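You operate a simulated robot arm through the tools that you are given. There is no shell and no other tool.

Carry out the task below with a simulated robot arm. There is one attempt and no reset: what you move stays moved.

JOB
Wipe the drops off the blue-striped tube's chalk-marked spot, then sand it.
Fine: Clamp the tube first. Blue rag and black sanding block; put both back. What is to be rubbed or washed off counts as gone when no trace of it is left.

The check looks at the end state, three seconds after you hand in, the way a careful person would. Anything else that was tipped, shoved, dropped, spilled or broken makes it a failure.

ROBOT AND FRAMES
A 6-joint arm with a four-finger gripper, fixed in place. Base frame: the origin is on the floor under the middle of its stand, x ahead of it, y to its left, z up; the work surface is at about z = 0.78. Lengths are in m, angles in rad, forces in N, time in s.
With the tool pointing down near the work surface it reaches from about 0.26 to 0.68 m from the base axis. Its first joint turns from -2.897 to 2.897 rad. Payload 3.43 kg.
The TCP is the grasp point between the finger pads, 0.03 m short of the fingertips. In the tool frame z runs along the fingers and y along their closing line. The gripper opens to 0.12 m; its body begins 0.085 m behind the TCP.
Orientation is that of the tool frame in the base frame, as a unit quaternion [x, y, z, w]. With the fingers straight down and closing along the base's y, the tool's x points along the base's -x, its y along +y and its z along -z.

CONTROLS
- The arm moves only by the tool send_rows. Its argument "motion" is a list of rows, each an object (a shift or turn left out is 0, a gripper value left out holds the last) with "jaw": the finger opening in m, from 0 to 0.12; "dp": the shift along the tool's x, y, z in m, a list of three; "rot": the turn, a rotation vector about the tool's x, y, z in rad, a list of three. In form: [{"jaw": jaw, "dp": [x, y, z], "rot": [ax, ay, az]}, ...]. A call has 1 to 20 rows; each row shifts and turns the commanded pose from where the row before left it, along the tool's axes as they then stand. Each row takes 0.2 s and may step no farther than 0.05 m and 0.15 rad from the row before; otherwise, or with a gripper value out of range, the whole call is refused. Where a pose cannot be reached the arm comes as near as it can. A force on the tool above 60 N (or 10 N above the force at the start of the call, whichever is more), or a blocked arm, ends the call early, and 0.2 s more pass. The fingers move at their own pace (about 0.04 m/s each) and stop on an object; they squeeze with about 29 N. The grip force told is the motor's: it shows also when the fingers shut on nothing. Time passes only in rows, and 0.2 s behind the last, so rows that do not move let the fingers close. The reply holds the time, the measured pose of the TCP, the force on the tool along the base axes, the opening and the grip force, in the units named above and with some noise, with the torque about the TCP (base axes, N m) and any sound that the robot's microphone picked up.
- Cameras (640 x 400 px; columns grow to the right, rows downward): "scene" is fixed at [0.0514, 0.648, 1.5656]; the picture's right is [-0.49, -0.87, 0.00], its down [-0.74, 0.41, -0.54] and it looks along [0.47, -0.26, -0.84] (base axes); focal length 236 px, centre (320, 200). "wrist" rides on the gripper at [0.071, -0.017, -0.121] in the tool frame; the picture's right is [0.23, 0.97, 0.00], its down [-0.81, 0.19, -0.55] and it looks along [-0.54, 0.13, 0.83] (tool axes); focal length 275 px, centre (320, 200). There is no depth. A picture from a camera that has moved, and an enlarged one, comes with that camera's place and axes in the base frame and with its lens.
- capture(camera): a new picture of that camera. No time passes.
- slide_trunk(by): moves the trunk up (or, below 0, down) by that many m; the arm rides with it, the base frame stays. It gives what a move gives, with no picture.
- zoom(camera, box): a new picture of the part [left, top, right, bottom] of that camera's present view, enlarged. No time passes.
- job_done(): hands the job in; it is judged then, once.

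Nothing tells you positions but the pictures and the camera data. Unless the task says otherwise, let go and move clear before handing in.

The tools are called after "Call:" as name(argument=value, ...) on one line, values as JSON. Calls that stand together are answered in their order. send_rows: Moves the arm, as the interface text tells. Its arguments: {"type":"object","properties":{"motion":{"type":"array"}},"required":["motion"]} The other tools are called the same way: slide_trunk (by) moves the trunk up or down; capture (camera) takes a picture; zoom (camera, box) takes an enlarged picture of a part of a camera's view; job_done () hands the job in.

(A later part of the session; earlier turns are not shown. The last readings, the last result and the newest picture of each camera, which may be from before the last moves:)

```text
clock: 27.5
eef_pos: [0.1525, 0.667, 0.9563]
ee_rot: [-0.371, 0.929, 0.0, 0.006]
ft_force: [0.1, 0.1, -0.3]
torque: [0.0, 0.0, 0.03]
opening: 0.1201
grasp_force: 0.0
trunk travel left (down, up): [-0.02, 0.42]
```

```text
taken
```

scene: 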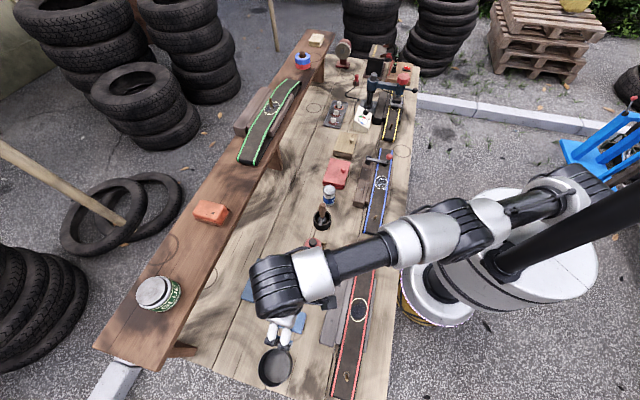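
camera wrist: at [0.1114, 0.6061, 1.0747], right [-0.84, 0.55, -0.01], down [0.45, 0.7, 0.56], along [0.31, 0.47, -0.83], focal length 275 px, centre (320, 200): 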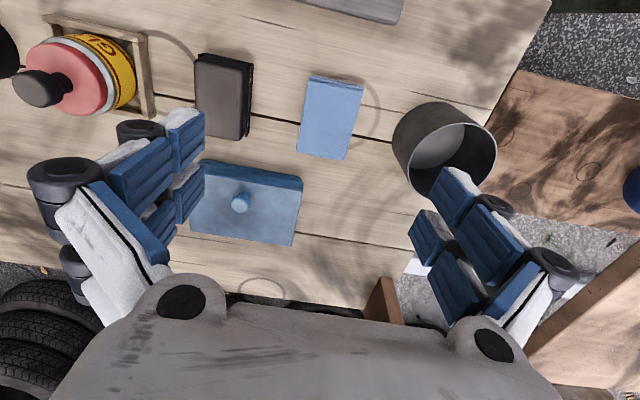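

With the trunk lowered, I see the rag just ahead and a tin to its right (about 8.5 cm from the rag centre along the closing line), so I'll narrow the jaw to 0.075 first. Then move over the rag and descend part way.

Call:
send_rows(motion=[{"jaw": 0.075, "dp": [-0.0097, 0.0087, 0]}, {}, {}, {"dp": [0, 0, 0.03]}, {"dp": [0, 0, 0.03]}, {"dp": [0, 0, 0.03]}, {}])

Call:
capture(camera="wrist")

Call:
zoom(camera="scene", box=[235, 270, 335, 390])

```text
clock: 29.1
eef_pos: [0.1535, 0.6691, 0.8651]
ee_rot: [-0.372, 0.928, 0.001, 0.005]
ft_force: [0.2, 0.3, -0.2]
torque: [-0.01, 0.0, 0.04]
opening: 0.0751
grasp_force: 0.1
out of reach, approached as far as the arm can: row 1
trunk travel left (down, up): [-0.02, 0.42]
```

```text
taken
camera wrist: at [0.112, 0.6074, 0.9839], right [-0.84, 0.55, -0.01], down [0.45, 0.7, 0.56], along [0.31, 0.47, -0.83], focal length 275 px, centre (320, 200)
```

wrist: 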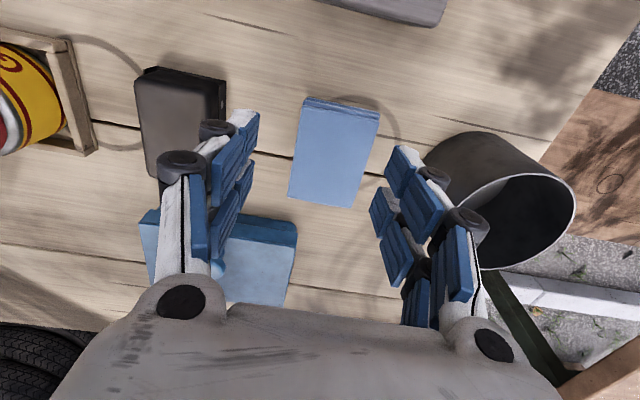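

```text
3.33 times, centred on (285, 330) of scene
camera zoom: at [0.0514, 0.648, 1.5656], right [-0.49, -0.87, 0.0], down [-0.74, 0.41, -0.54], along [0.47, -0.26, -0.84], focal length 788 px, centre (437, -233)
```

zoom: 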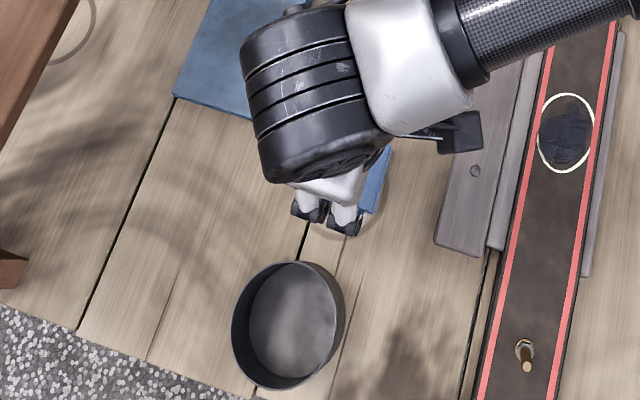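

Before descending further, I need to shift about 1 cm outward; at this lower height the reach should be a bit greater. Trying that.

Call:
send_rows(motion=[{"dp": [0, 0, 0.015]}, {"dp": [-0.004, 0.0045, 0]}, {"dp": [-0.0036, 0.0045, 0]}, {}])

Call:
capture(camera="wrist")

```text
clock: 30.1
eef_pos: [0.1524, 0.6725, 0.8505]
ee_rot: [-0.371, 0.929, 0.0, 0.005]
ft_force: [0.7, -0.9, 0.3]
torque: [0.0, 0.02, -0.02]
opening: 0.0749
grasp_force: 0.1
out of reach, approached as far as the arm can: row 3
trunk travel left (down, up): [-0.02, 0.42]
```

```text
taken
camera wrist: at [0.1119, 0.6128, 0.9689], right [-0.84, 0.55, -0.01], down [0.45, 0.7, 0.56], along [0.31, 0.47, -0.83], focal length 275 px, centre (320, 200)
```

wrist: 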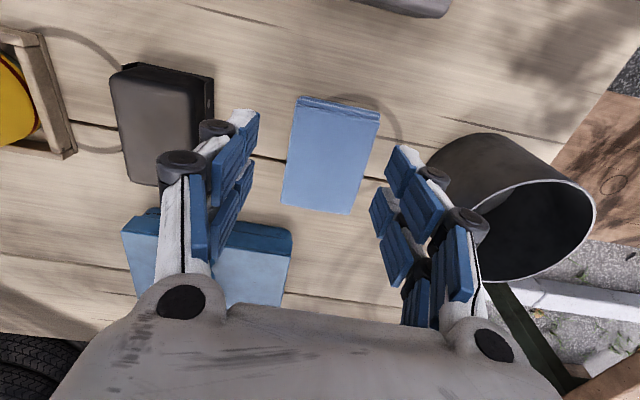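

I'm at the reach limit (radius 0.69), and the rag sits about 7 mm right of the jaw centre. I'll shift tangentially so the rag is centred between the fingers, gripping slightly toward its near end.

Call:
send_rows(motion=[{"dp": [0.005, 0.0075, 0]}, {}, {}])

Call:
capture(camera="wrist")

```text
clock: 30.9
eef_pos: [0.1435, 0.6762, 0.8512]
ee_rot: [-0.371, 0.929, 0.0, 0.005]
ft_force: [0.3, -0.1, 0.0]
torque: [0.03, 0.01, -0.02]
opening: 0.075
grasp_force: 0.1
trunk travel left (down, up): [-0.02, 0.42]
```

```text
taken
camera wrist: at [0.1031, 0.6144, 0.969], right [-0.84, 0.55, -0.01], down [0.45, 0.7, 0.56], along [0.31, 0.47, -0.83], focal length 275 px, centre (320, 200)
```

wrist: 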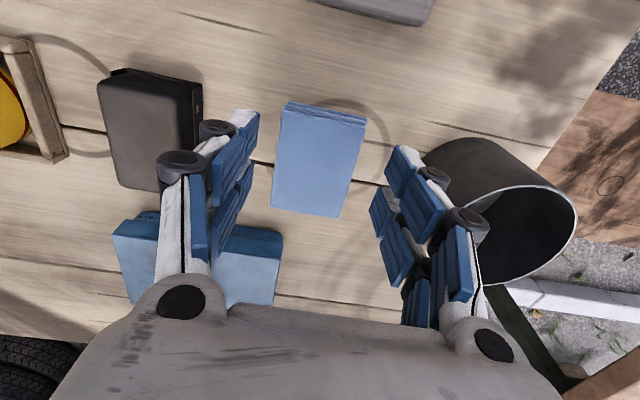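

The rag is now centred between the fingers. Checking the tin's clearance from the right finger before descending.

Call:
zoom(camera="wrist", box=[340, 90, 600, 300])

Call:
zoom(camera="scene", box=[250, 300, 320, 390])

```text
1.90 times, centred on (470, 195) of wrist
camera zoom: at [0.1031, 0.6144, 0.969], right [-0.84, 0.55, -0.01], down [0.45, 0.7, 0.56], along [0.31, 0.47, -0.83], focal length 524 px, centre (34, 210)
```

zoom: 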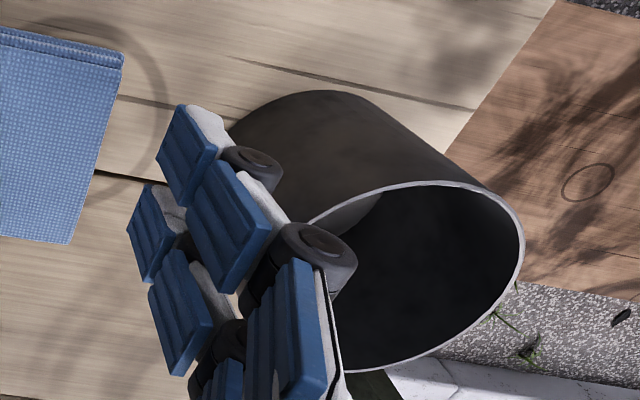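

```text
4.44 times, centred on (285, 345) of scene
camera zoom: at [0.0514, 0.648, 1.5656], right [-0.49, -0.87, 0.0], down [-0.74, 0.41, -0.54], along [0.47, -0.26, -0.84], focal length 1050 px, centre (476, -444)
```

zoom: 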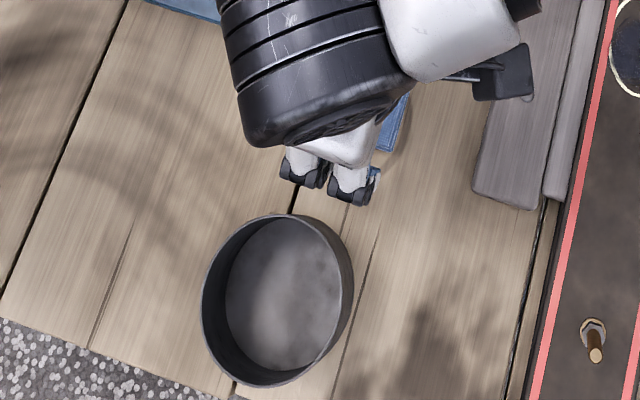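

The tin's near edge is about 0.069 m from the jaw centre along the closing line; with a 0.064 opening the finger's outer side is at about 0.052, so there is room. Narrowing and descending to just above the table.

Call:
send_rows(motion=[{"jaw": 0.064}, {}, {"dp": [0, 0, 0.012]}, {"dp": [0, 0, 0.012]}, {"dp": [0, 0, 0.008]}, {}])

Call:
capture(camera="wrist")

Call:
zoom(camera="scene", box=[250, 290, 330, 390])

```text
clock: 32.3
eef_pos: [0.1441, 0.6749, 0.818]
ee_rot: [-0.371, 0.929, 0.001, 0.005]
ft_force: [-0.2, 0.0, 0.2]
torque: [0.01, 0.01, -0.02]
opening: 0.0638
grasp_force: 0.0
trunk travel left (down, up): [-0.02, 0.42]
```

```text
taken
camera wrist: at [0.1034, 0.6124, 0.9374], right [-0.84, 0.55, -0.01], down [0.45, 0.7, 0.56], along [0.31, 0.47, -0.83], focal length 275 px, centre (320, 200)
```

wrist: 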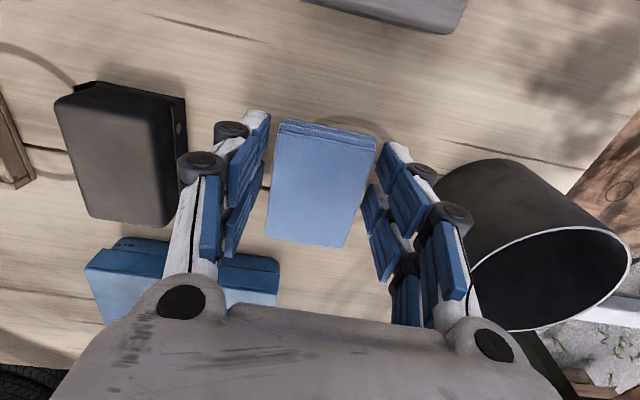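

```text
4.00 times, centred on (290, 340) of scene
camera zoom: at [0.0514, 0.648, 1.5656], right [-0.49, -0.87, 0.0], down [-0.74, 0.41, -0.54], along [0.47, -0.26, -0.84], focal length 945 px, centre (440, -360)
```

zoom: 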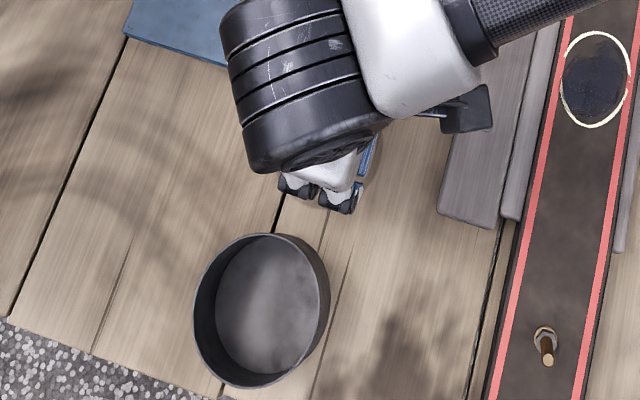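

Fingers straddle the rag with about 8 mm clear to the table. Closing on it.

Call:
send_rows(motion=[{"dp": [0, 0, 0.002]}, {"jaw": 0.0}, {}, {}, {}, {}])

Call:
capture(camera="wrist")

```text
clock: 33.7
eef_pos: [0.1449, 0.6747, 0.8158]
ee_rot: [-0.371, 0.929, 0.0, 0.005]
ft_force: [-0.4, 0.1, 1.0]
torque: [-0.01, 0.01, 0.01]
opening: 0.0551
grasp_force: 29.1
trunk travel left (down, up): [-0.02, 0.42]
```

```text
taken
camera wrist: at [0.1032, 0.6128, 0.9355], right [-0.84, 0.55, -0.01], down [0.45, 0.7, 0.56], along [0.31, 0.47, -0.83], focal length 275 px, centre (320, 200)
```

wrist: 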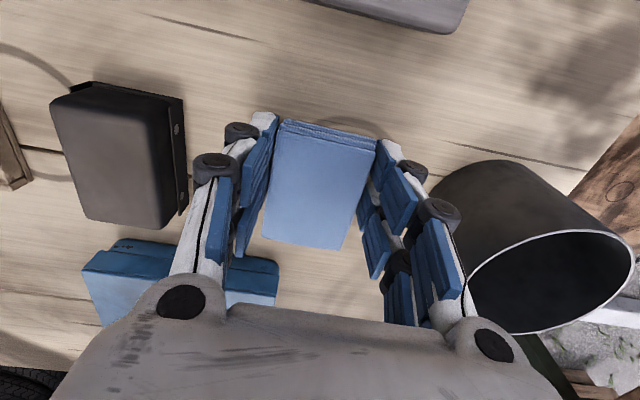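

The rag is gripped (opening 0.055, 29 N). Lifting it straight up.

Call:
send_rows(motion=[{"dp": [0, 0, -0.015]}, {"dp": [0, 0, -0.02]}, {"dp": [0, 0, -0.03]}, {"dp": [0, 0, -0.035]}, {"dp": [0, 0, -0.035]}, {}])

Call:
capture(camera="wrist")

Call:
capture(camera="scene")

```text
clock: 35.1
eef_pos: [0.1418, 0.669, 0.9504]
ee_rot: [-0.371, 0.929, 0.0, 0.004]
ft_force: [0.6, 0.3, -0.2]
torque: [0.01, 0.0, 0.04]
opening: 0.0555
grasp_force: 28.5
out of reach, approached as far as the arm can: row 4
trunk travel left (down, up): [-0.02, 0.42]
```

```text
taken
camera wrist: at [0.1019, 0.6085, 1.0692], right [-0.84, 0.55, -0.01], down [0.45, 0.7, 0.56], along [0.31, 0.47, -0.83], focal length 275 px, centre (320, 200)
```

wrist: 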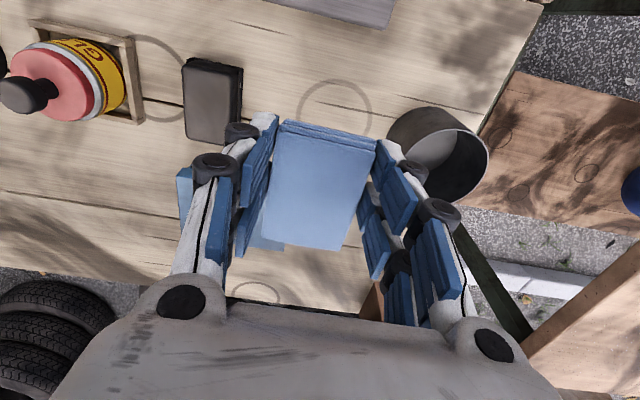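

```text
taken
```

scene: 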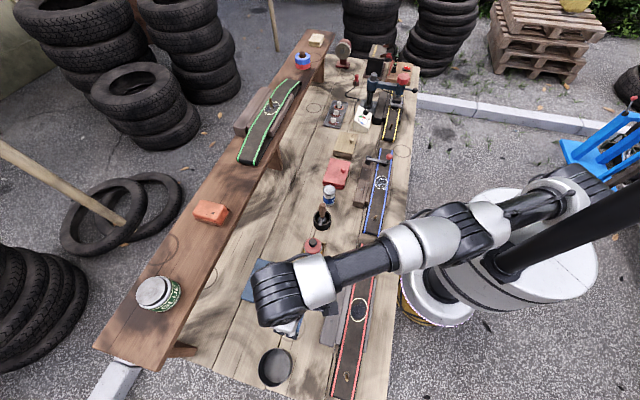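

The rag is held well. I'll raise the trunk back, then carry the rag at a safe height over to the blue tube's chalk spot near (0.414, 0.172).

Call:
slide_trunk(by=0.13)

Call:
send_rows(motion=[{"dp": [0.00855, -0.0322, 0]}, {"dp": [0.00855, -0.0322, 0]}, {"dp": [0.00855, -0.0322, 0]}, {"dp": [0.00855, -0.0322, 0]}, {"dp": [0.00855, -0.0322, 0]}, {"dp": [0.00855, -0.0322, 0]}, {"dp": [0.00855, -0.0322, 0]}, {"dp": [0.00855, -0.0322, 0]}, {"dp": [0.00855, -0.0322, 0]}, {"dp": [0.00855, -0.0322, 0]}, {"dp": [0.00855, -0.0322, 0]}, {"dp": [0.00855, -0.0322, 0]}, {"dp": [0.00855, -0.0322, 0]}, {"dp": [0.00855, -0.0322, 0]}, {"dp": [0.00855, -0.0322, 0]}, {"dp": [0.00855, -0.0322, 0]}, {"dp": [0.00855, -0.0322, 0], "rot": [0, 0, -0.037]}, {}, {}])

Call:
capture(camera="wrist")

Call:
capture(camera="scene")

```text
clock: 36.7
eef_pos: [0.143, 0.6693, 1.0802]
ee_rot: [-0.371, 0.929, 0.0, 0.005]
ft_force: [0.2, -0.1, -0.3]
torque: [-0.03, 0.01, 0.03]
opening: 0.0552
grasp_force: 28.6
trunk travel left (down, up): [-0.15, 0.29]
```

```text
clock: 40.7
eef_pos: [0.4129, 0.1733, 1.0805]
ee_rot: [-0.389, 0.921, 0.0, 0.005]
ft_force: [-0.5, -0.3, 0.3]
torque: [0.02, 0.01, 0.0]
opening: 0.0551
grasp_force: 29.5
trunk travel left (down, up): [-0.15, 0.29]
```

```text
taken
camera wrist: at [0.3756, 0.1097, 1.1997], right [-0.86, 0.51, -0.01], down [0.42, 0.71, 0.56], along [0.29, 0.48, -0.83], focal length 275 px, centre (320, 200)
```

wrist: 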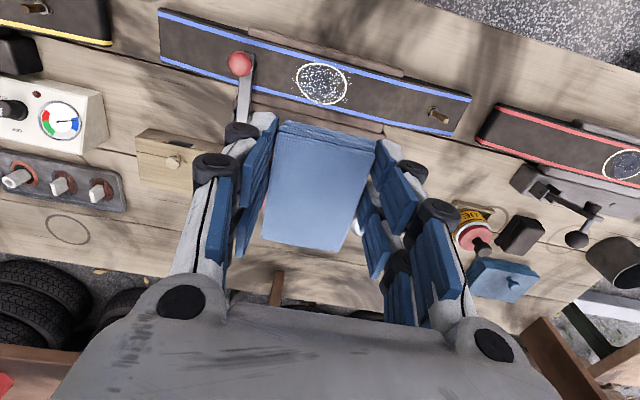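

```text
taken
```

scene: 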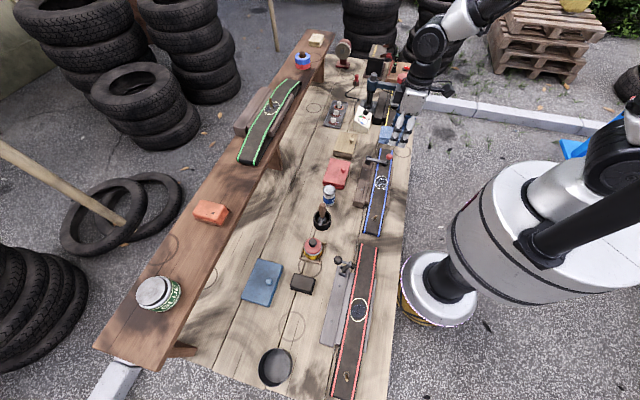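

The rag is directly above the chalk spot and aligned with the tube. Descending to just above the surface.

Call:
send_rows(motion=[{"dp": [0, 0, 0.038]}, {"dp": [0, 0, 0.038]}, {"dp": [0, 0, 0.038]}, {"dp": [0, 0, 0.038]}, {"dp": [0, 0, 0.03]}, {}])

Call:
capture(camera="wrist")

Call:
zoom(camera="scene", box=[345, 130, 415, 220])

```text
clock: 42.1
eef_pos: [0.4167, 0.1739, 0.8973]
ee_rot: [-0.389, 0.921, 0.0, 0.005]
ft_force: [0.4, 0.4, -0.6]
torque: [0.0, -0.01, -0.01]
opening: 0.0555
grasp_force: 29.1
trunk travel left (down, up): [-0.15, 0.29]
```

```text
taken
camera wrist: at [0.3776, 0.1108, 1.0168], right [-0.86, 0.51, -0.01], down [0.42, 0.71, 0.56], along [0.29, 0.48, -0.83], focal length 275 px, centre (320, 200)
```

wrist: 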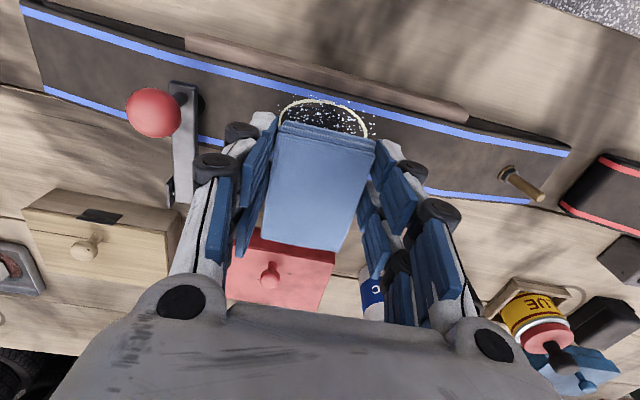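

```text
4.44 times, centred on (380, 175) of scene
camera zoom: at [0.0514, 0.648, 1.5656], right [-0.49, -0.87, 0.0], down [-0.74, 0.41, -0.54], along [0.47, -0.26, -0.84], focal length 1050 px, centre (53, 311)
```

zoom: 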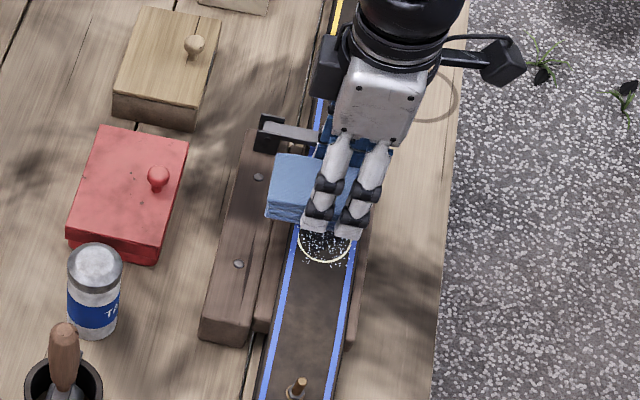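

The rag's centre is about 8 mm off toward the far side, so I'll shift it back, then lower gently until it touches the tube.

Call:
send_rows(motion=[{"dp": [0.0085, -0.001, 0.005]}, {"dp": [0, 0, 0.005]}, {"dp": [0, 0, 0.005]}, {"dp": [0, 0, 0.005]}, {"dp": [0, 0, 0.003]}, {}])

Call:
zoom(camera="scene", box=[345, 130, 415, 220])

```text
clock: 43.5
eef_pos: [0.4112, 0.1679, 0.8757]
ee_rot: [-0.389, 0.921, 0.001, 0.006]
ft_force: [-0.8, -0.3, -0.4]
torque: [-0.04, 0.01, -0.01]
opening: 0.0551
grasp_force: 28.8
trunk travel left (down, up): [-0.15, 0.29]
```

```text
4.44 times, centred on (380, 175) of scene
camera zoom: at [0.0514, 0.648, 1.5656], right [-0.49, -0.87, 0.0], down [-0.74, 0.41, -0.54], along [0.47, -0.26, -0.84], focal length 1050 px, centre (53, 311)
```

zoom: 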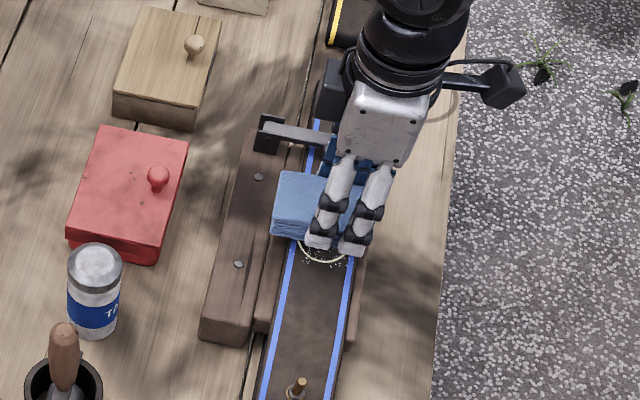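

Call:
send_rows(motion=[{"dp": [0, 0, 0.003]}, {"dp": [0, 0, 0.002]}, {"dp": [0, 0, 0.002]}, {"dp": [0, 0, 0.002]}, {}])

```text
clock: 44.7
eef_pos: [0.4118, 0.1666, 0.8666]
ee_rot: [-0.388, 0.922, 0.0, 0.006]
ft_force: [0.4, 0.1, -0.7]
torque: [-0.03, 0.03, -0.03]
opening: 0.0551
grasp_force: 28.8
trunk travel left (down, up): [-0.15, 0.29]
```

No contact yet at TCP height 0.867; continuing in 2 mm steps.

Call:
send_rows(motion=[{"dp": [0, 0, 0.002]}, {"dp": [0, 0, 0.002]}, {"dp": [0, 0, 0.002]}, {}])

Call:
zoom(camera="scene", box=[345, 130, 415, 220])

```text
clock: 45.7
eef_pos: [0.4117, 0.1675, 0.8627]
ee_rot: [-0.389, 0.921, 0.0, 0.008]
ft_force: [-2.6, 1.5, 26.6]
torque: [0.23, 0.36, -0.02]
opening: 0.0553
grasp_force: 28.6
trunk travel left (down, up): [-0.15, 0.29]
```

```text
4.44 times, centred on (380, 175) of scene
camera zoom: at [0.0514, 0.648, 1.5656], right [-0.49, -0.87, 0.0], down [-0.74, 0.41, -0.54], along [0.47, -0.26, -0.84], focal length 1050 px, centre (53, 311)
```

zoom: 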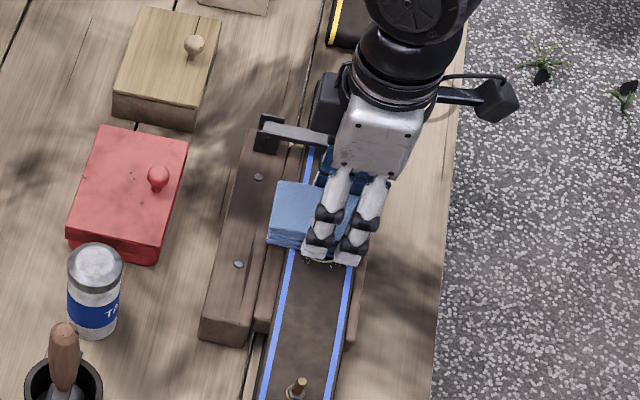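

Contact with about 27 N. I'll ease off slightly and start wiping along the tube, keeping clear of the clamp lever.

Call:
send_rows(motion=[{"dp": [0, 0, -0.0008]}, {"dp": [0, 0.007, 0]}, {"dp": [0, 0.007, 0]}, {"dp": [0, 0.007, 0]}, {"dp": [0, 0.007, 0]}, {"dp": [0, 0.007, 0]}, {"dp": [0, -0.007, 0]}, {"dp": [0, -0.007, 0]}, {"dp": [0, -0.007, 0]}, {"dp": [0, -0.007, 0]}, {"dp": [0, -0.007, 0]}, {"dp": [0, -0.007, 0]}, {"dp": [0, -0.007, 0]}, {"dp": [0, 0.007, 0]}, {"dp": [0, 0.007, 0]}])

Call:
capture(camera="wrist")

Call:
zoom(camera="scene", box=[345, 130, 415, 220])

```text
clock: 48.9
eef_pos: [0.4125, 0.1677, 0.8606]
ee_rot: [-0.389, 0.921, 0.0, 0.007]
ft_force: [7.3, -3.1, 16.3]
torque: [-0.29, 0.03, 0.11]
opening: 0.0551
grasp_force: 29.7
trunk travel left (down, up): [-0.15, 0.29]
```

```text
taken
camera wrist: at [0.3738, 0.1038, 0.98], right [-0.86, 0.51, -0.01], down [0.42, 0.71, 0.56], along [0.3, 0.48, -0.83], focal length 275 px, centre (320, 200)
```

wrist: 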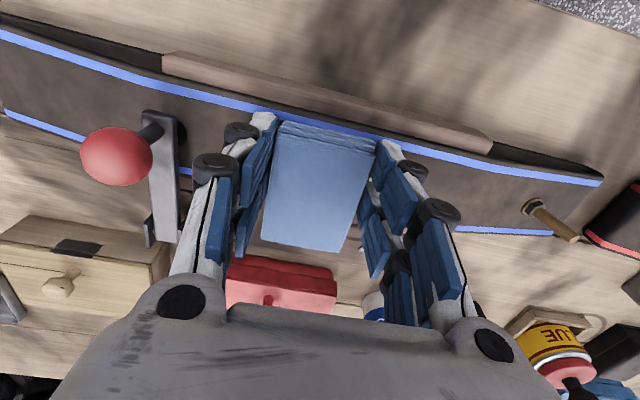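

```text
4.44 times, centred on (380, 175) of scene
camera zoom: at [0.0514, 0.648, 1.5656], right [-0.49, -0.87, 0.0], down [-0.74, 0.41, -0.54], along [0.47, -0.26, -0.84], focal length 1050 px, centre (53, 311)
```

zoom: 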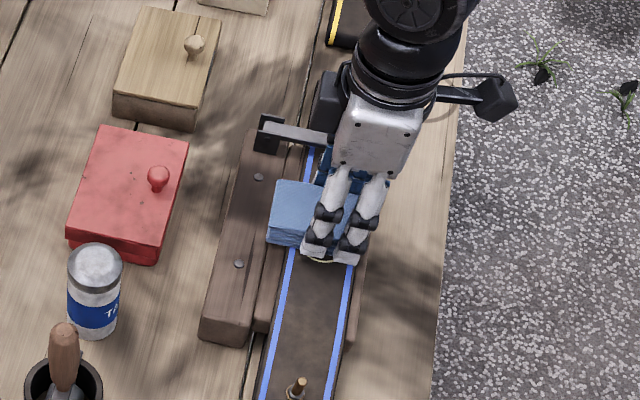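

Wiping works with moderate force. I'll do more passes with small sideways offsets, then lift and inspect.

Call:
send_rows(motion=[{"dp": [0.005, 0.004, 0]}, {"dp": [0, 0.008, 0]}, {"dp": [0, 0.008, 0]}, {"dp": [0, 0.008, 0]}, {"dp": [0, 0.007, 0]}, {"dp": [-0.005, -0.005, 0]}, {"dp": [-0.005, -0.008, 0]}, {"dp": [0, -0.008, 0]}, {"dp": [0, -0.008, 0]}, {"dp": [0, -0.008, 0]}, {"dp": [0, -0.008, 0]}, {"dp": [0, -0.004, 0]}, {"dp": [0.005, 0.007, 0]}, {"dp": [0, 0.007, 0]}, {"dp": [0, 0.007, 0]}, {"dp": [0, 0.007, 0]}, {"dp": [0, 0.007, 0]}, {"dp": [0, -0.007, 0]}, {"dp": [0, -0.007, 0]}, {"dp": [0, -0.007, 0]}])

Call:
send_rows(motion=[{"dp": [0, 0, -0.02]}, {"dp": [0, 0, -0.03]}, {"dp": [0.01, 0.04, -0.02]}, {"dp": [0.01, 0.04, 0]}, {"dp": [0.01, 0.04, 0]}, {}])

Call:
capture(camera="wrist")

Call:
zoom(camera="scene", box=[345, 130, 415, 220])

```text
clock: 53.1
eef_pos: [0.4124, 0.1679, 0.8599]
ee_rot: [-0.389, 0.921, 0.0, 0.006]
ft_force: [-1.8, 1.6, 5.3]
torque: [0.07, 0.22, -0.05]
opening: 0.0552
grasp_force: 29.1
trunk travel left (down, up): [-0.15, 0.29]
```

```text
clock: 54.5
eef_pos: [0.3038, 0.2296, 0.9304]
ee_rot: [-0.388, 0.922, 0.001, 0.005]
ft_force: [0.1, -0.6, -0.4]
torque: [0.0, 0.03, 0.0]
opening: 0.0552
grasp_force: 28.9
trunk travel left (down, up): [-0.15, 0.29]
```

```text
taken
camera wrist: at [0.2646, 0.167, 1.0485], right [-0.86, 0.51, -0.01], down [0.42, 0.71, 0.56], along [0.29, 0.48, -0.83], focal length 275 px, centre (320, 200)
```

wrist: 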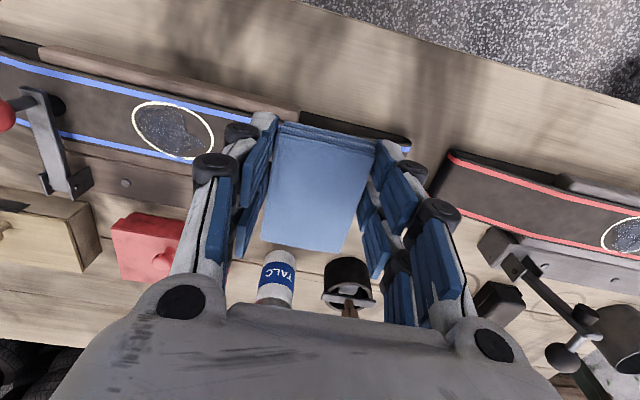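

```text
4.44 times, centred on (380, 175) of scene
camera zoom: at [0.0514, 0.648, 1.5656], right [-0.49, -0.87, 0.0], down [-0.74, 0.41, -0.54], along [0.47, -0.26, -0.84], focal length 1050 px, centre (53, 311)
```

zoom: 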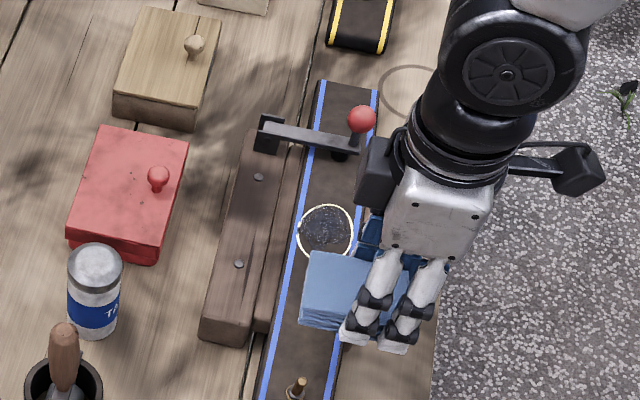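

The white drops are gone; the ring now encloses a dark patch. Zooming in to check whether any traces of drops remain.

Call:
zoom(camera="wrist", box=[110, 80, 240, 180])

Call:
zoom(camera="scene", box=[365, 165, 395, 195])

Call:
zoom(camera="wrist", box=[540, 180, 640, 260])

```text
4.00 times, centred on (175, 130) of wrist
camera zoom: at [0.2646, 0.167, 1.0485], right [-0.86, 0.51, -0.01], down [0.42, 0.71, 0.56], along [0.29, 0.48, -0.83], focal length 1101 px, centre (900, 480)
```

zoom: 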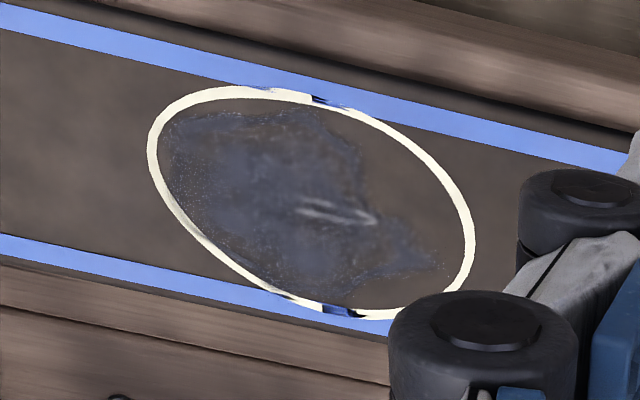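

```text
13.33 times, centred on (380, 180) of scene
camera zoom: at [0.0514, 0.648, 1.5656], right [-0.49, -0.87, 0.0], down [-0.74, 0.41, -0.54], along [0.47, -0.26, -0.84], focal length 3151 px, centre (-480, 467)
```

zoom: 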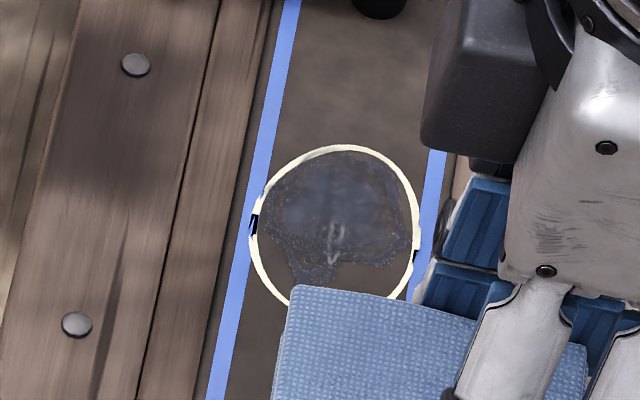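

```text
5.00 times, centred on (590, 220) of wrist
camera zoom: at [0.2646, 0.167, 1.0485], right [-0.86, 0.51, -0.01], down [0.42, 0.71, 0.56], along [0.29, 0.48, -0.83], focal length 1376 px, centre (-1030, 100)
```

zoom: 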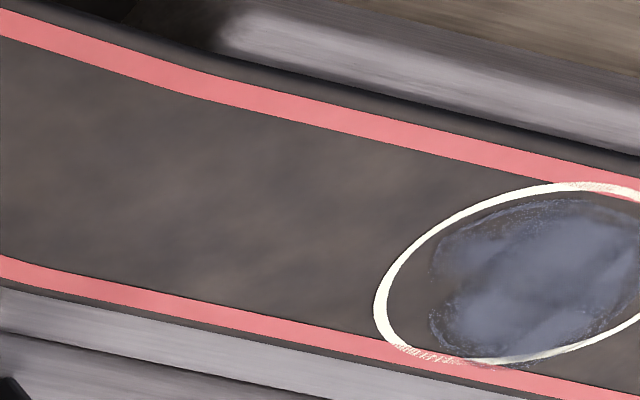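

The drops appear gone, leaving a bluish patch similar to the one on the red tube (probably the glaze to be sanded). To be sure nothing wet remains, I'll give it another firm wipe and compare.

Call:
send_rows(motion=[{"dp": [-0.01, -0.04, 0]}, {"dp": [-0.01, -0.04, 0]}, {"dp": [-0.01, -0.04, 0.02]}, {}, {"dp": [0, 0, 0.03]}, {"dp": [0, 0, 0.016]}, {"dp": [0, 0, 0.003]}, {"dp": [0, 0, 0.002]}, {}])

```text
clock: 56.5
eef_pos: [0.4116, 0.1678, 0.8614]
ee_rot: [-0.39, 0.921, -0.001, 0.006]
ft_force: [0.9, 1.0, 14.2]
torque: [-0.09, 0.31, 0.03]
opening: 0.0554
grasp_force: 29.0
trunk travel left (down, up): [-0.15, 0.29]
```

Call:
send_rows(motion=[{"dp": [0.004, 0.008, 0]}, {"dp": [0.004, 0.008, 0]}, {"dp": [0, 0.008, 0]}, {"dp": [0, 0.008, 0]}, {"dp": [-0.004, -0.008, 0]}, {"dp": [-0.004, -0.008, 0]}, {"dp": [0, -0.008, 0]}, {"dp": [0, -0.008, 0]}, {"dp": [0, -0.008, 0]}, {"dp": [-0.005, -0.006, 0]}, {"dp": [-0.005, 0.006, 0]}, {"dp": [0.005, 0.008, 0]}, {"dp": [0.005, 0.008, 0]}, {"dp": [0.005, 0.008, 0]}, {"dp": [0.005, 0.008, 0]}, {"dp": [0, -0.008, 0]}, {"dp": [0, -0.008, 0]}, {"dp": [-0.005, -0.008, 0]}, {"dp": [-0.005, 0, 0]}])

Call:
send_rows(motion=[{"dp": [0, 0, -0.02]}, {"dp": [0, 0, -0.03]}, {"dp": [0.01, 0.04, -0.02]}, {"dp": [0.01, 0.04, -0.02]}, {"dp": [0.01, 0.04, -0.03]}, {}])

Call:
capture(camera="wrist")

Call:
zoom(camera="scene", box=[360, 160, 400, 200])

```text
clock: 60.5
eef_pos: [0.4109, 0.1653, 0.8606]
ee_rot: [-0.388, 0.922, 0.0, 0.004]
ft_force: [-11.0, -8.4, 20.8]
torque: [-0.5, 0.78, -0.02]
opening: 0.0555
grasp_force: 29.2
trunk travel left (down, up): [-0.15, 0.29]
```

```text
refused: row 5 steps farther than a row can; nothing moved
```

```text
taken
camera wrist: at [0.372, 0.1029, 0.9787], right [-0.86, 0.52, 0.0], down [0.43, 0.71, 0.56], along [0.29, 0.48, -0.83], focal length 275 px, centre (320, 200)
```

wrist: 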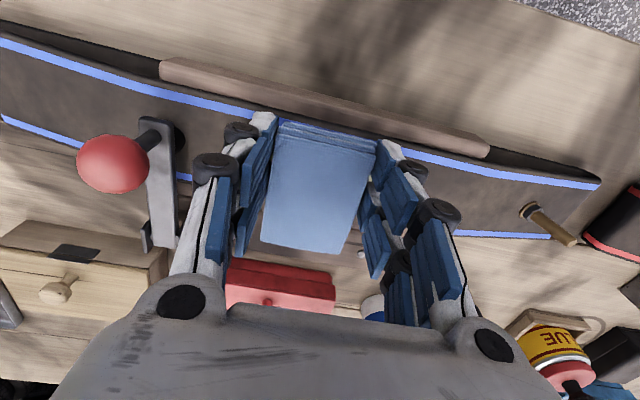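

```text
10.00 times, centred on (380, 180) of scene
camera zoom: at [0.0514, 0.648, 1.5656], right [-0.49, -0.87, 0.0], down [-0.74, 0.41, -0.54], along [0.47, -0.26, -0.84], focal length 2363 px, centre (-280, 400)
```

zoom: 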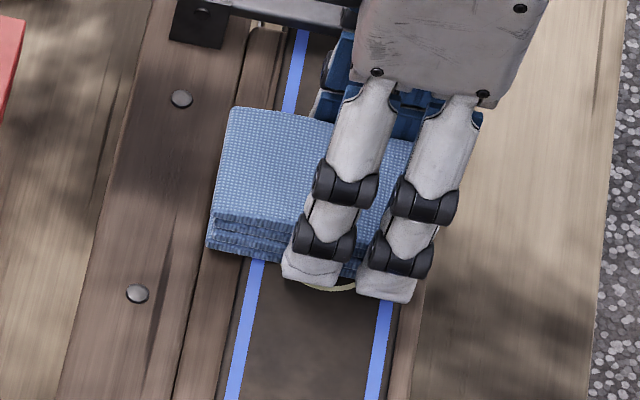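

The wiping pass is done; only the lift-off call was refused for too large a step. Lifting with smaller steps for a look.

Call:
send_rows(motion=[{"dp": [0, 0, -0.02]}, {"dp": [0, 0, -0.03]}, {"dp": [0.01, 0.035, -0.02]}, {"dp": [0.01, 0.035, -0.02]}, {"dp": [0.01, 0.035, -0.02]}, {"dp": [0, 0.03, -0.02]}, {}])

Call:
capture(camera="wrist")

Call:
zoom(camera="scene", box=[365, 165, 395, 195])

```text
clock: 62.1
eef_pos: [0.2906, 0.2403, 0.9903]
ee_rot: [-0.389, 0.921, 0.0, 0.005]
ft_force: [-0.6, 0.0, -0.7]
torque: [-0.02, 0.01, 0.01]
opening: 0.0553
grasp_force: 29.6
trunk travel left (down, up): [-0.15, 0.29]
```

```text
taken
camera wrist: at [0.2538, 0.1766, 1.1082], right [-0.86, 0.51, -0.01], down [0.42, 0.71, 0.56], along [0.29, 0.48, -0.83], focal length 275 px, centre (320, 200)
```

wrist: 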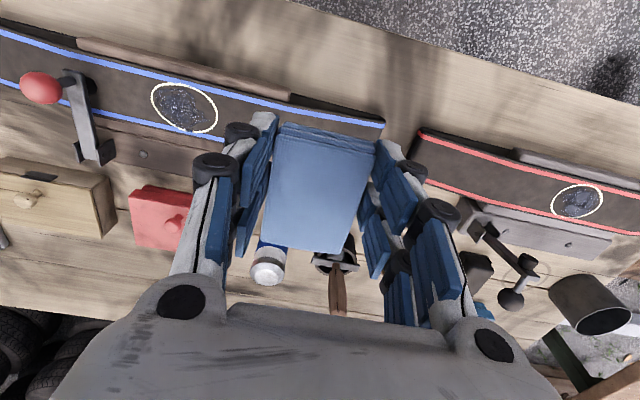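

```text
13.33 times, centred on (380, 180) of scene
camera zoom: at [0.0514, 0.648, 1.5656], right [-0.49, -0.87, 0.0], down [-0.74, 0.41, -0.54], along [0.47, -0.26, -0.84], focal length 3151 px, centre (-480, 467)
```

zoom: 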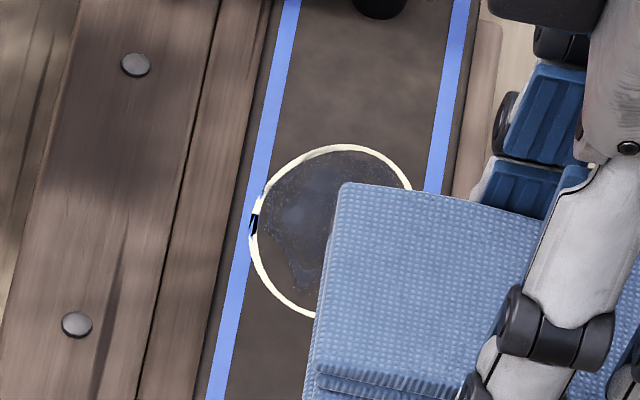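

Call:
zoom(camera="wrist", box=[130, 60, 240, 150])

Call:
zoom(camera="wrist", box=[530, 160, 630, 240])

```text
4.44 times, centred on (185, 105) of wrist
camera zoom: at [0.2538, 0.1766, 1.1082], right [-0.86, 0.51, -0.01], down [0.42, 0.71, 0.56], along [0.29, 0.48, -0.83], focal length 1224 px, centre (920, 622)
```

zoom: 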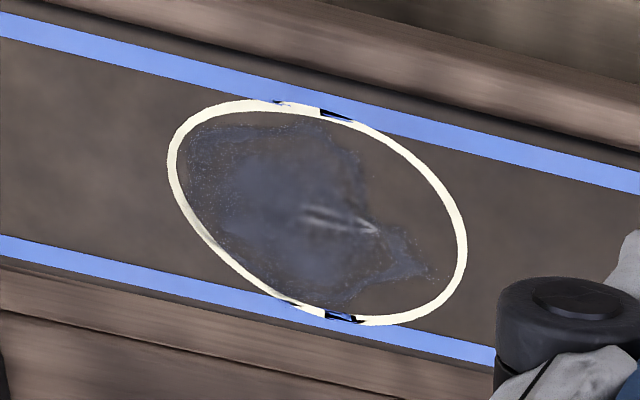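

```text
5.00 times, centred on (580, 200) of wrist
camera zoom: at [0.2538, 0.1766, 1.1082], right [-0.86, 0.51, -0.01], down [0.42, 0.71, 0.56], along [0.29, 0.48, -0.83], focal length 1376 px, centre (-980, 200)
```

zoom: 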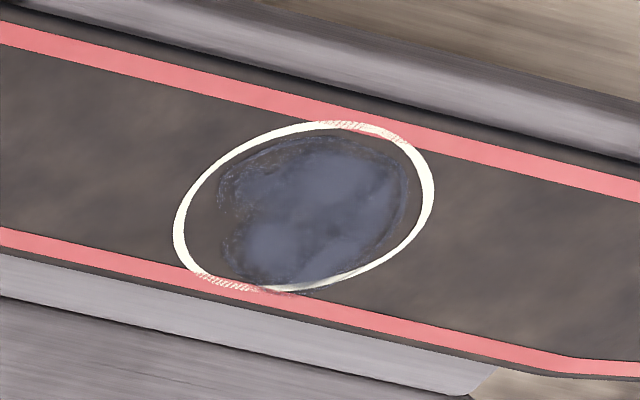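

The patch did not change with wiping, so the drops are fully off and what remains is the surface to sand. Now I'll take the rag back to its original spot, going high over the table.

Call:
send_rows(motion=[{"dp": [0, 0, -0.045]}, {"dp": [0, 0, -0.045]}, {"dp": [-0.01419, 0.02844, 0]}, {"dp": [-0.01419, 0.02844, 0]}, {"dp": [-0.01419, 0.02844, 0]}, {"dp": [-0.01419, 0.02844, 0]}, {"dp": [-0.01419, 0.02844, 0]}, {"dp": [-0.01419, 0.02844, 0]}, {"dp": [-0.01419, 0.02844, 0]}, {"dp": [-0.01419, 0.02844, 0]}, {"dp": [-0.01419, 0.02844, 0]}, {"dp": [-0.01419, 0.02844, 0]}, {"dp": [-0.01419, 0.02844, 0]}, {"dp": [-0.01419, 0.02844, 0]}, {"dp": [-0.01419, 0.02844, 0]}, {"dp": [-0.01419, 0.02844, 0], "rot": [0, 0, 0.037]}, {}, {}])

Call:
slide_trunk(by=-0.13)

Call:
capture(camera="wrist")

Call:
capture(camera="scene")

```text
clock: 65.9
eef_pos: [0.1463, 0.6582, 1.0806]
ee_rot: [-0.371, 0.928, 0.0, 0.005]
ft_force: [-0.5, 0.1, -0.5]
torque: [0.03, 0.02, 0.02]
opening: 0.0556
grasp_force: 28.7
trunk travel left (down, up): [-0.15, 0.29]
```

```text
clock: 67.5
eef_pos: [0.146, 0.6581, 0.9501]
ee_rot: [-0.371, 0.929, 0.0, 0.006]
ft_force: [0.0, -0.4, 0.0]
torque: [-0.03, 0.02, -0.03]
opening: 0.0553
grasp_force: 28.6
trunk travel left (down, up): [-0.02, 0.42]
```

```text
taken
camera wrist: at [0.1046, 0.5969, 1.0693], right [-0.84, 0.55, -0.01], down [0.45, 0.7, 0.56], along [0.31, 0.47, -0.83], focal length 275 px, centre (320, 200)
```

wrist: 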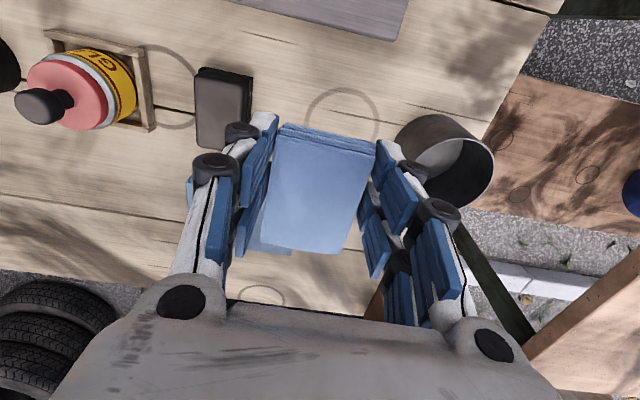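

```text
taken
```

scene: 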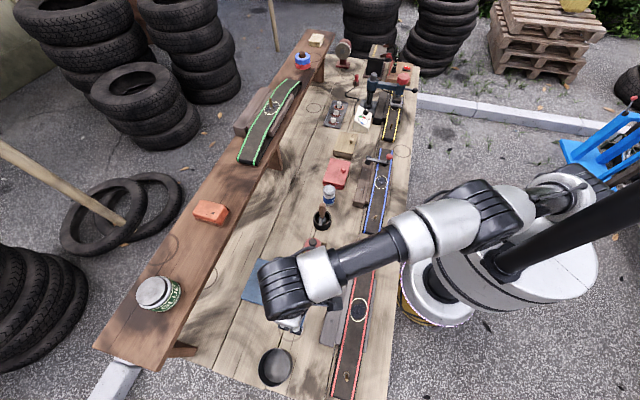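

Above the rag's place. Descending, then sliding out to the recorded grasp pose (0.145, 0.675) and lowering.

Call:
send_rows(motion=[{"dp": [0, 0, 0.035]}, {"dp": [0, 0, 0.035]}, {"dp": [0, 0, 0.03]}, {"dp": [-0.0054, 0.0065, 0]}, {"dp": [-0.0053, 0.0064, 0]}, {"dp": [0, 0, 0.012]}, {"dp": [0, 0, 0.012]}, {"dp": [0, 0, 0.005]}, {}, {}])

Call:
capture(camera="wrist")

```text
clock: 69.7
eef_pos: [0.1458, 0.6753, 0.8206]
ee_rot: [-0.371, 0.929, 0.0, 0.005]
ft_force: [0.0, 0.2, 0.3]
torque: [0.01, 0.0, 0.02]
opening: 0.0554
grasp_force: 29.4
trunk travel left (down, up): [-0.02, 0.42]
```

```text
taken
camera wrist: at [0.1045, 0.613, 0.94], right [-0.84, 0.55, -0.01], down [0.45, 0.7, 0.56], along [0.31, 0.47, -0.83], focal length 275 px, centre (320, 200)
```

wrist: 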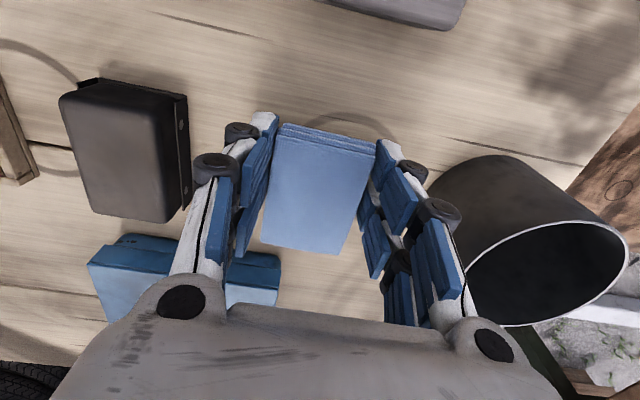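

Nearly at the original pose; lowering the last 4–5 mm until the rag touches the table.

Call:
send_rows(motion=[{"dp": [0, 0, 0.002]}, {"dp": [0, 0, 0.0015]}, {"dp": [0, 0, 0.001]}, {}])

```text
clock: 70.7
eef_pos: [0.1464, 0.6753, 0.8159]
ee_rot: [-0.371, 0.929, 0.002, 0.007]
ft_force: [0.7, 0.0, -1.0]
torque: [-0.02, -0.02, -0.01]
opening: 0.0551
grasp_force: 28.7
trunk travel left (down, up): [-0.02, 0.42]
```

Call:
send_rows(motion=[{"dp": [0, 0, 0.001]}, {"dp": [0, 0, 0.001]}, {}])

```text
clock: 71.5
eef_pos: [0.1458, 0.6738, 0.8147]
ee_rot: [-0.371, 0.929, 0.0, 0.005]
ft_force: [1.0, -0.4, -0.6]
torque: [-0.03, 0.01, 0.02]
opening: 0.0552
grasp_force: 29.0
trunk travel left (down, up): [-0.02, 0.42]
```

Call:
send_rows(motion=[{"dp": [0, 0, 0.001]}, {"dp": [0, 0, 0.001]}, {}])

Call:
zoom(camera="wrist", box=[220, 90, 420, 260])

```text
clock: 72.3
eef_pos: [0.1474, 0.675, 0.8144]
ee_rot: [-0.372, 0.928, 0.001, 0.006]
ft_force: [0.6, 0.8, 10.8]
torque: [-0.09, 0.13, -0.03]
opening: 0.055
grasp_force: 28.8
trunk travel left (down, up): [-0.02, 0.42]
```

```text
2.35 times, centred on (320, 175) of wrist
camera zoom: at [0.1043, 0.6123, 0.9332], right [-0.84, 0.55, 0.0], down [0.45, 0.69, 0.56], along [0.31, 0.47, -0.83], focal length 648 px, centre (320, 259)
```

zoom: 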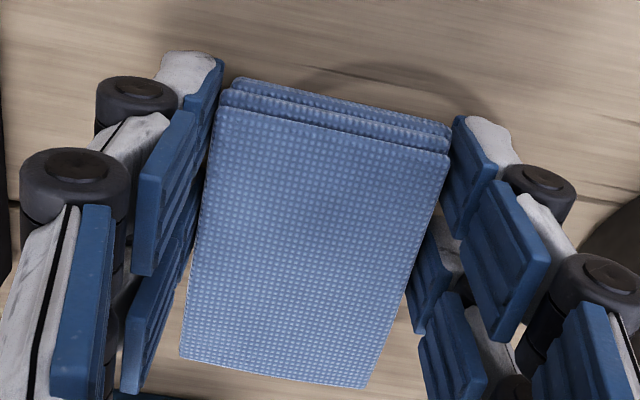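

Rag is touching the table (11 N). Releasing with a small opening to stay clear of the tin and rising.

Call:
send_rows(motion=[{"dp": [0, 0, -0.0007], "jaw": 0.066}, {}, {}, {"dp": [0, 0, -0.015]}, {"dp": [0, 0, -0.03]}, {"dp": [0, 0, -0.04]}, {"dp": [0.02, -0.01, -0.03]}, {}])

Call:
capture(camera="wrist")

Call:
capture(camera="scene")

```text
clock: 74.1
eef_pos: [0.1368, 0.6533, 0.9288]
ee_rot: [-0.371, 0.929, 0.0, 0.005]
ft_force: [-0.2, -0.4, 0.0]
torque: [0.04, 0.02, -0.01]
opening: 0.066
grasp_force: 0.1
trunk travel left (down, up): [-0.02, 0.42]
```

```text
taken
camera wrist: at [0.0962, 0.5916, 1.047], right [-0.84, 0.55, -0.01], down [0.45, 0.7, 0.56], along [0.31, 0.47, -0.83], focal length 275 px, centre (320, 200)
```

wrist: 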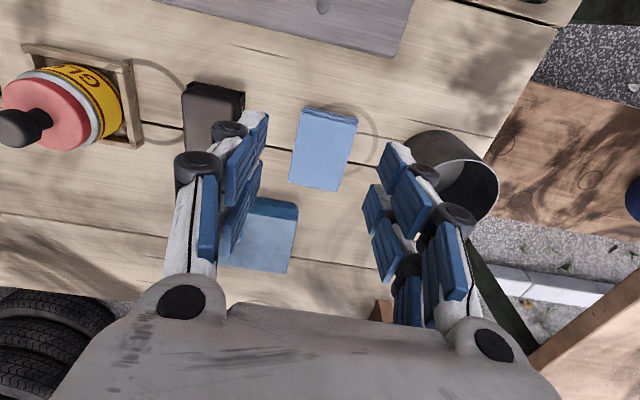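

```text
taken
```

scene: 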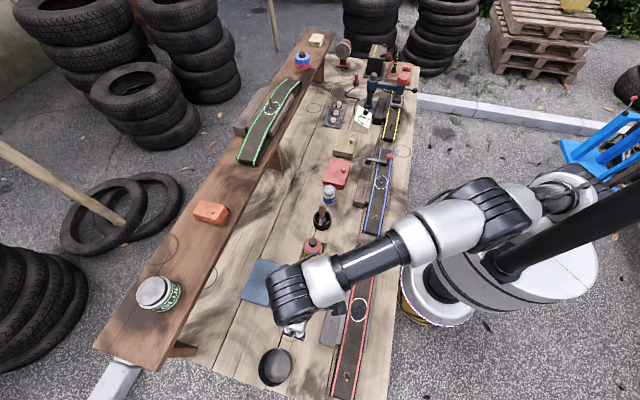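

The rag is back where it was. Next the black block at about (0.229, 0.609): moving above it at a safe height, keeping the same gripper heading.

Call:
send_rows(motion=[{"dp": [0, 0, -0.03], "jaw": 0.075}, {"dp": [-0.0089, -0.024, 0]}, {"dp": [-0.0089, -0.024, 0]}, {"dp": [-0.0089, -0.024, 0]}, {"dp": [-0.0089, -0.024, 0]}, {}, {}])

Call:
capture(camera="wrist")

Call:
capture(camera="scene")

```text
clock: 75.7
eef_pos: [0.2286, 0.6093, 0.9583]
ee_rot: [-0.371, 0.929, 0.0, 0.005]
ft_force: [-0.3, -0.6, 0.3]
torque: [0.01, 0.01, 0.0]
opening: 0.075
grasp_force: 0.1
trunk travel left (down, up): [-0.02, 0.42]
```

```text
taken
camera wrist: at [0.1879, 0.5482, 1.077], right [-0.84, 0.55, -0.01], down [0.45, 0.7, 0.56], along [0.31, 0.47, -0.83], focal length 275 px, centre (320, 200)
```

wrist: 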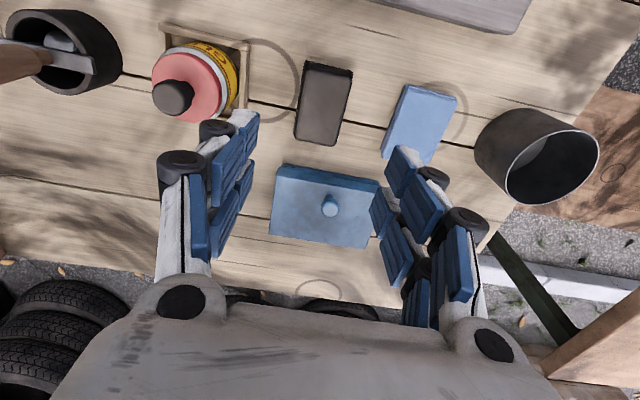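

```text
taken
```

scene: 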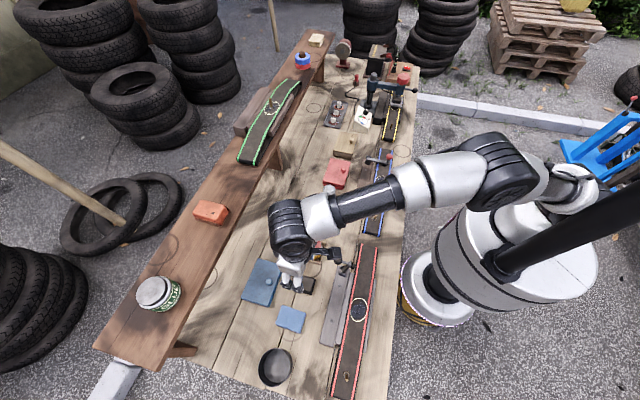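

The block is nearly centred, turned about 3.5° relative to the gripper. I'll correct the heading, narrow the jaw and come down part way.

Call:
send_rows(motion=[{"dp": [0.002, 0.0025, 0], "rot": [0, 0, -0.06], "jaw": 0.065}, {}, {"dp": [0, 0, 0.03]}, {"dp": [0, 0, 0.03]}, {"dp": [0, 0, 0.03]}, {"dp": [0, 0, 0.018]}, {}])

Call:
capture(camera="wrist")

Call:
zoom(camera="scene", box=[260, 200, 380, 330])

```text
clock: 77.3
eef_pos: [0.2272, 0.6107, 0.8501]
ee_rot: [-0.399, 0.917, 0.0, 0.006]
ft_force: [-1.1, 0.1, -0.8]
torque: [-0.02, -0.01, 0.0]
opening: 0.0652
grasp_force: 0.0
trunk travel left (down, up): [-0.02, 0.42]
```

```text
taken
camera wrist: at [0.1899, 0.5462, 0.9693], right [-0.87, 0.49, -0.01], down [0.41, 0.72, 0.56], along [0.28, 0.48, -0.83], focal length 275 px, centre (320, 200)
```

wrist: 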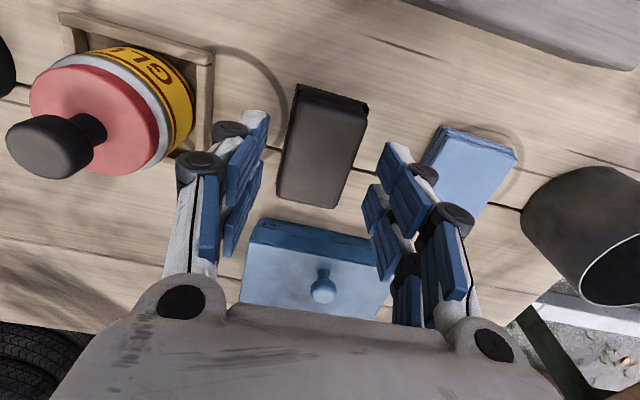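

```text
3.08 times, centred on (320, 265) of scene
camera zoom: at [0.0514, 0.648, 1.5656], right [-0.49, -0.87, 0.0], down [-0.74, 0.41, -0.54], along [0.47, -0.26, -0.84], focal length 727 px, centre (320, 0)
```

zoom: 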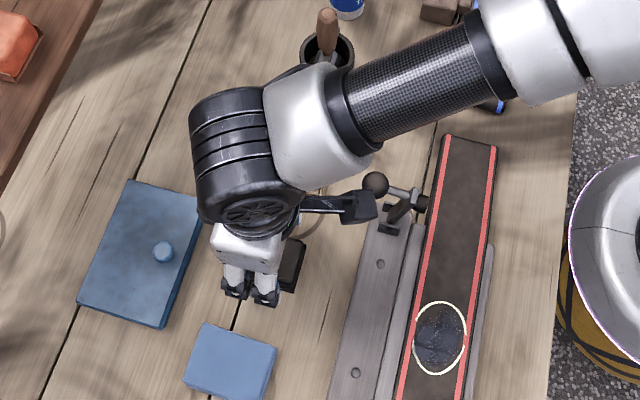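

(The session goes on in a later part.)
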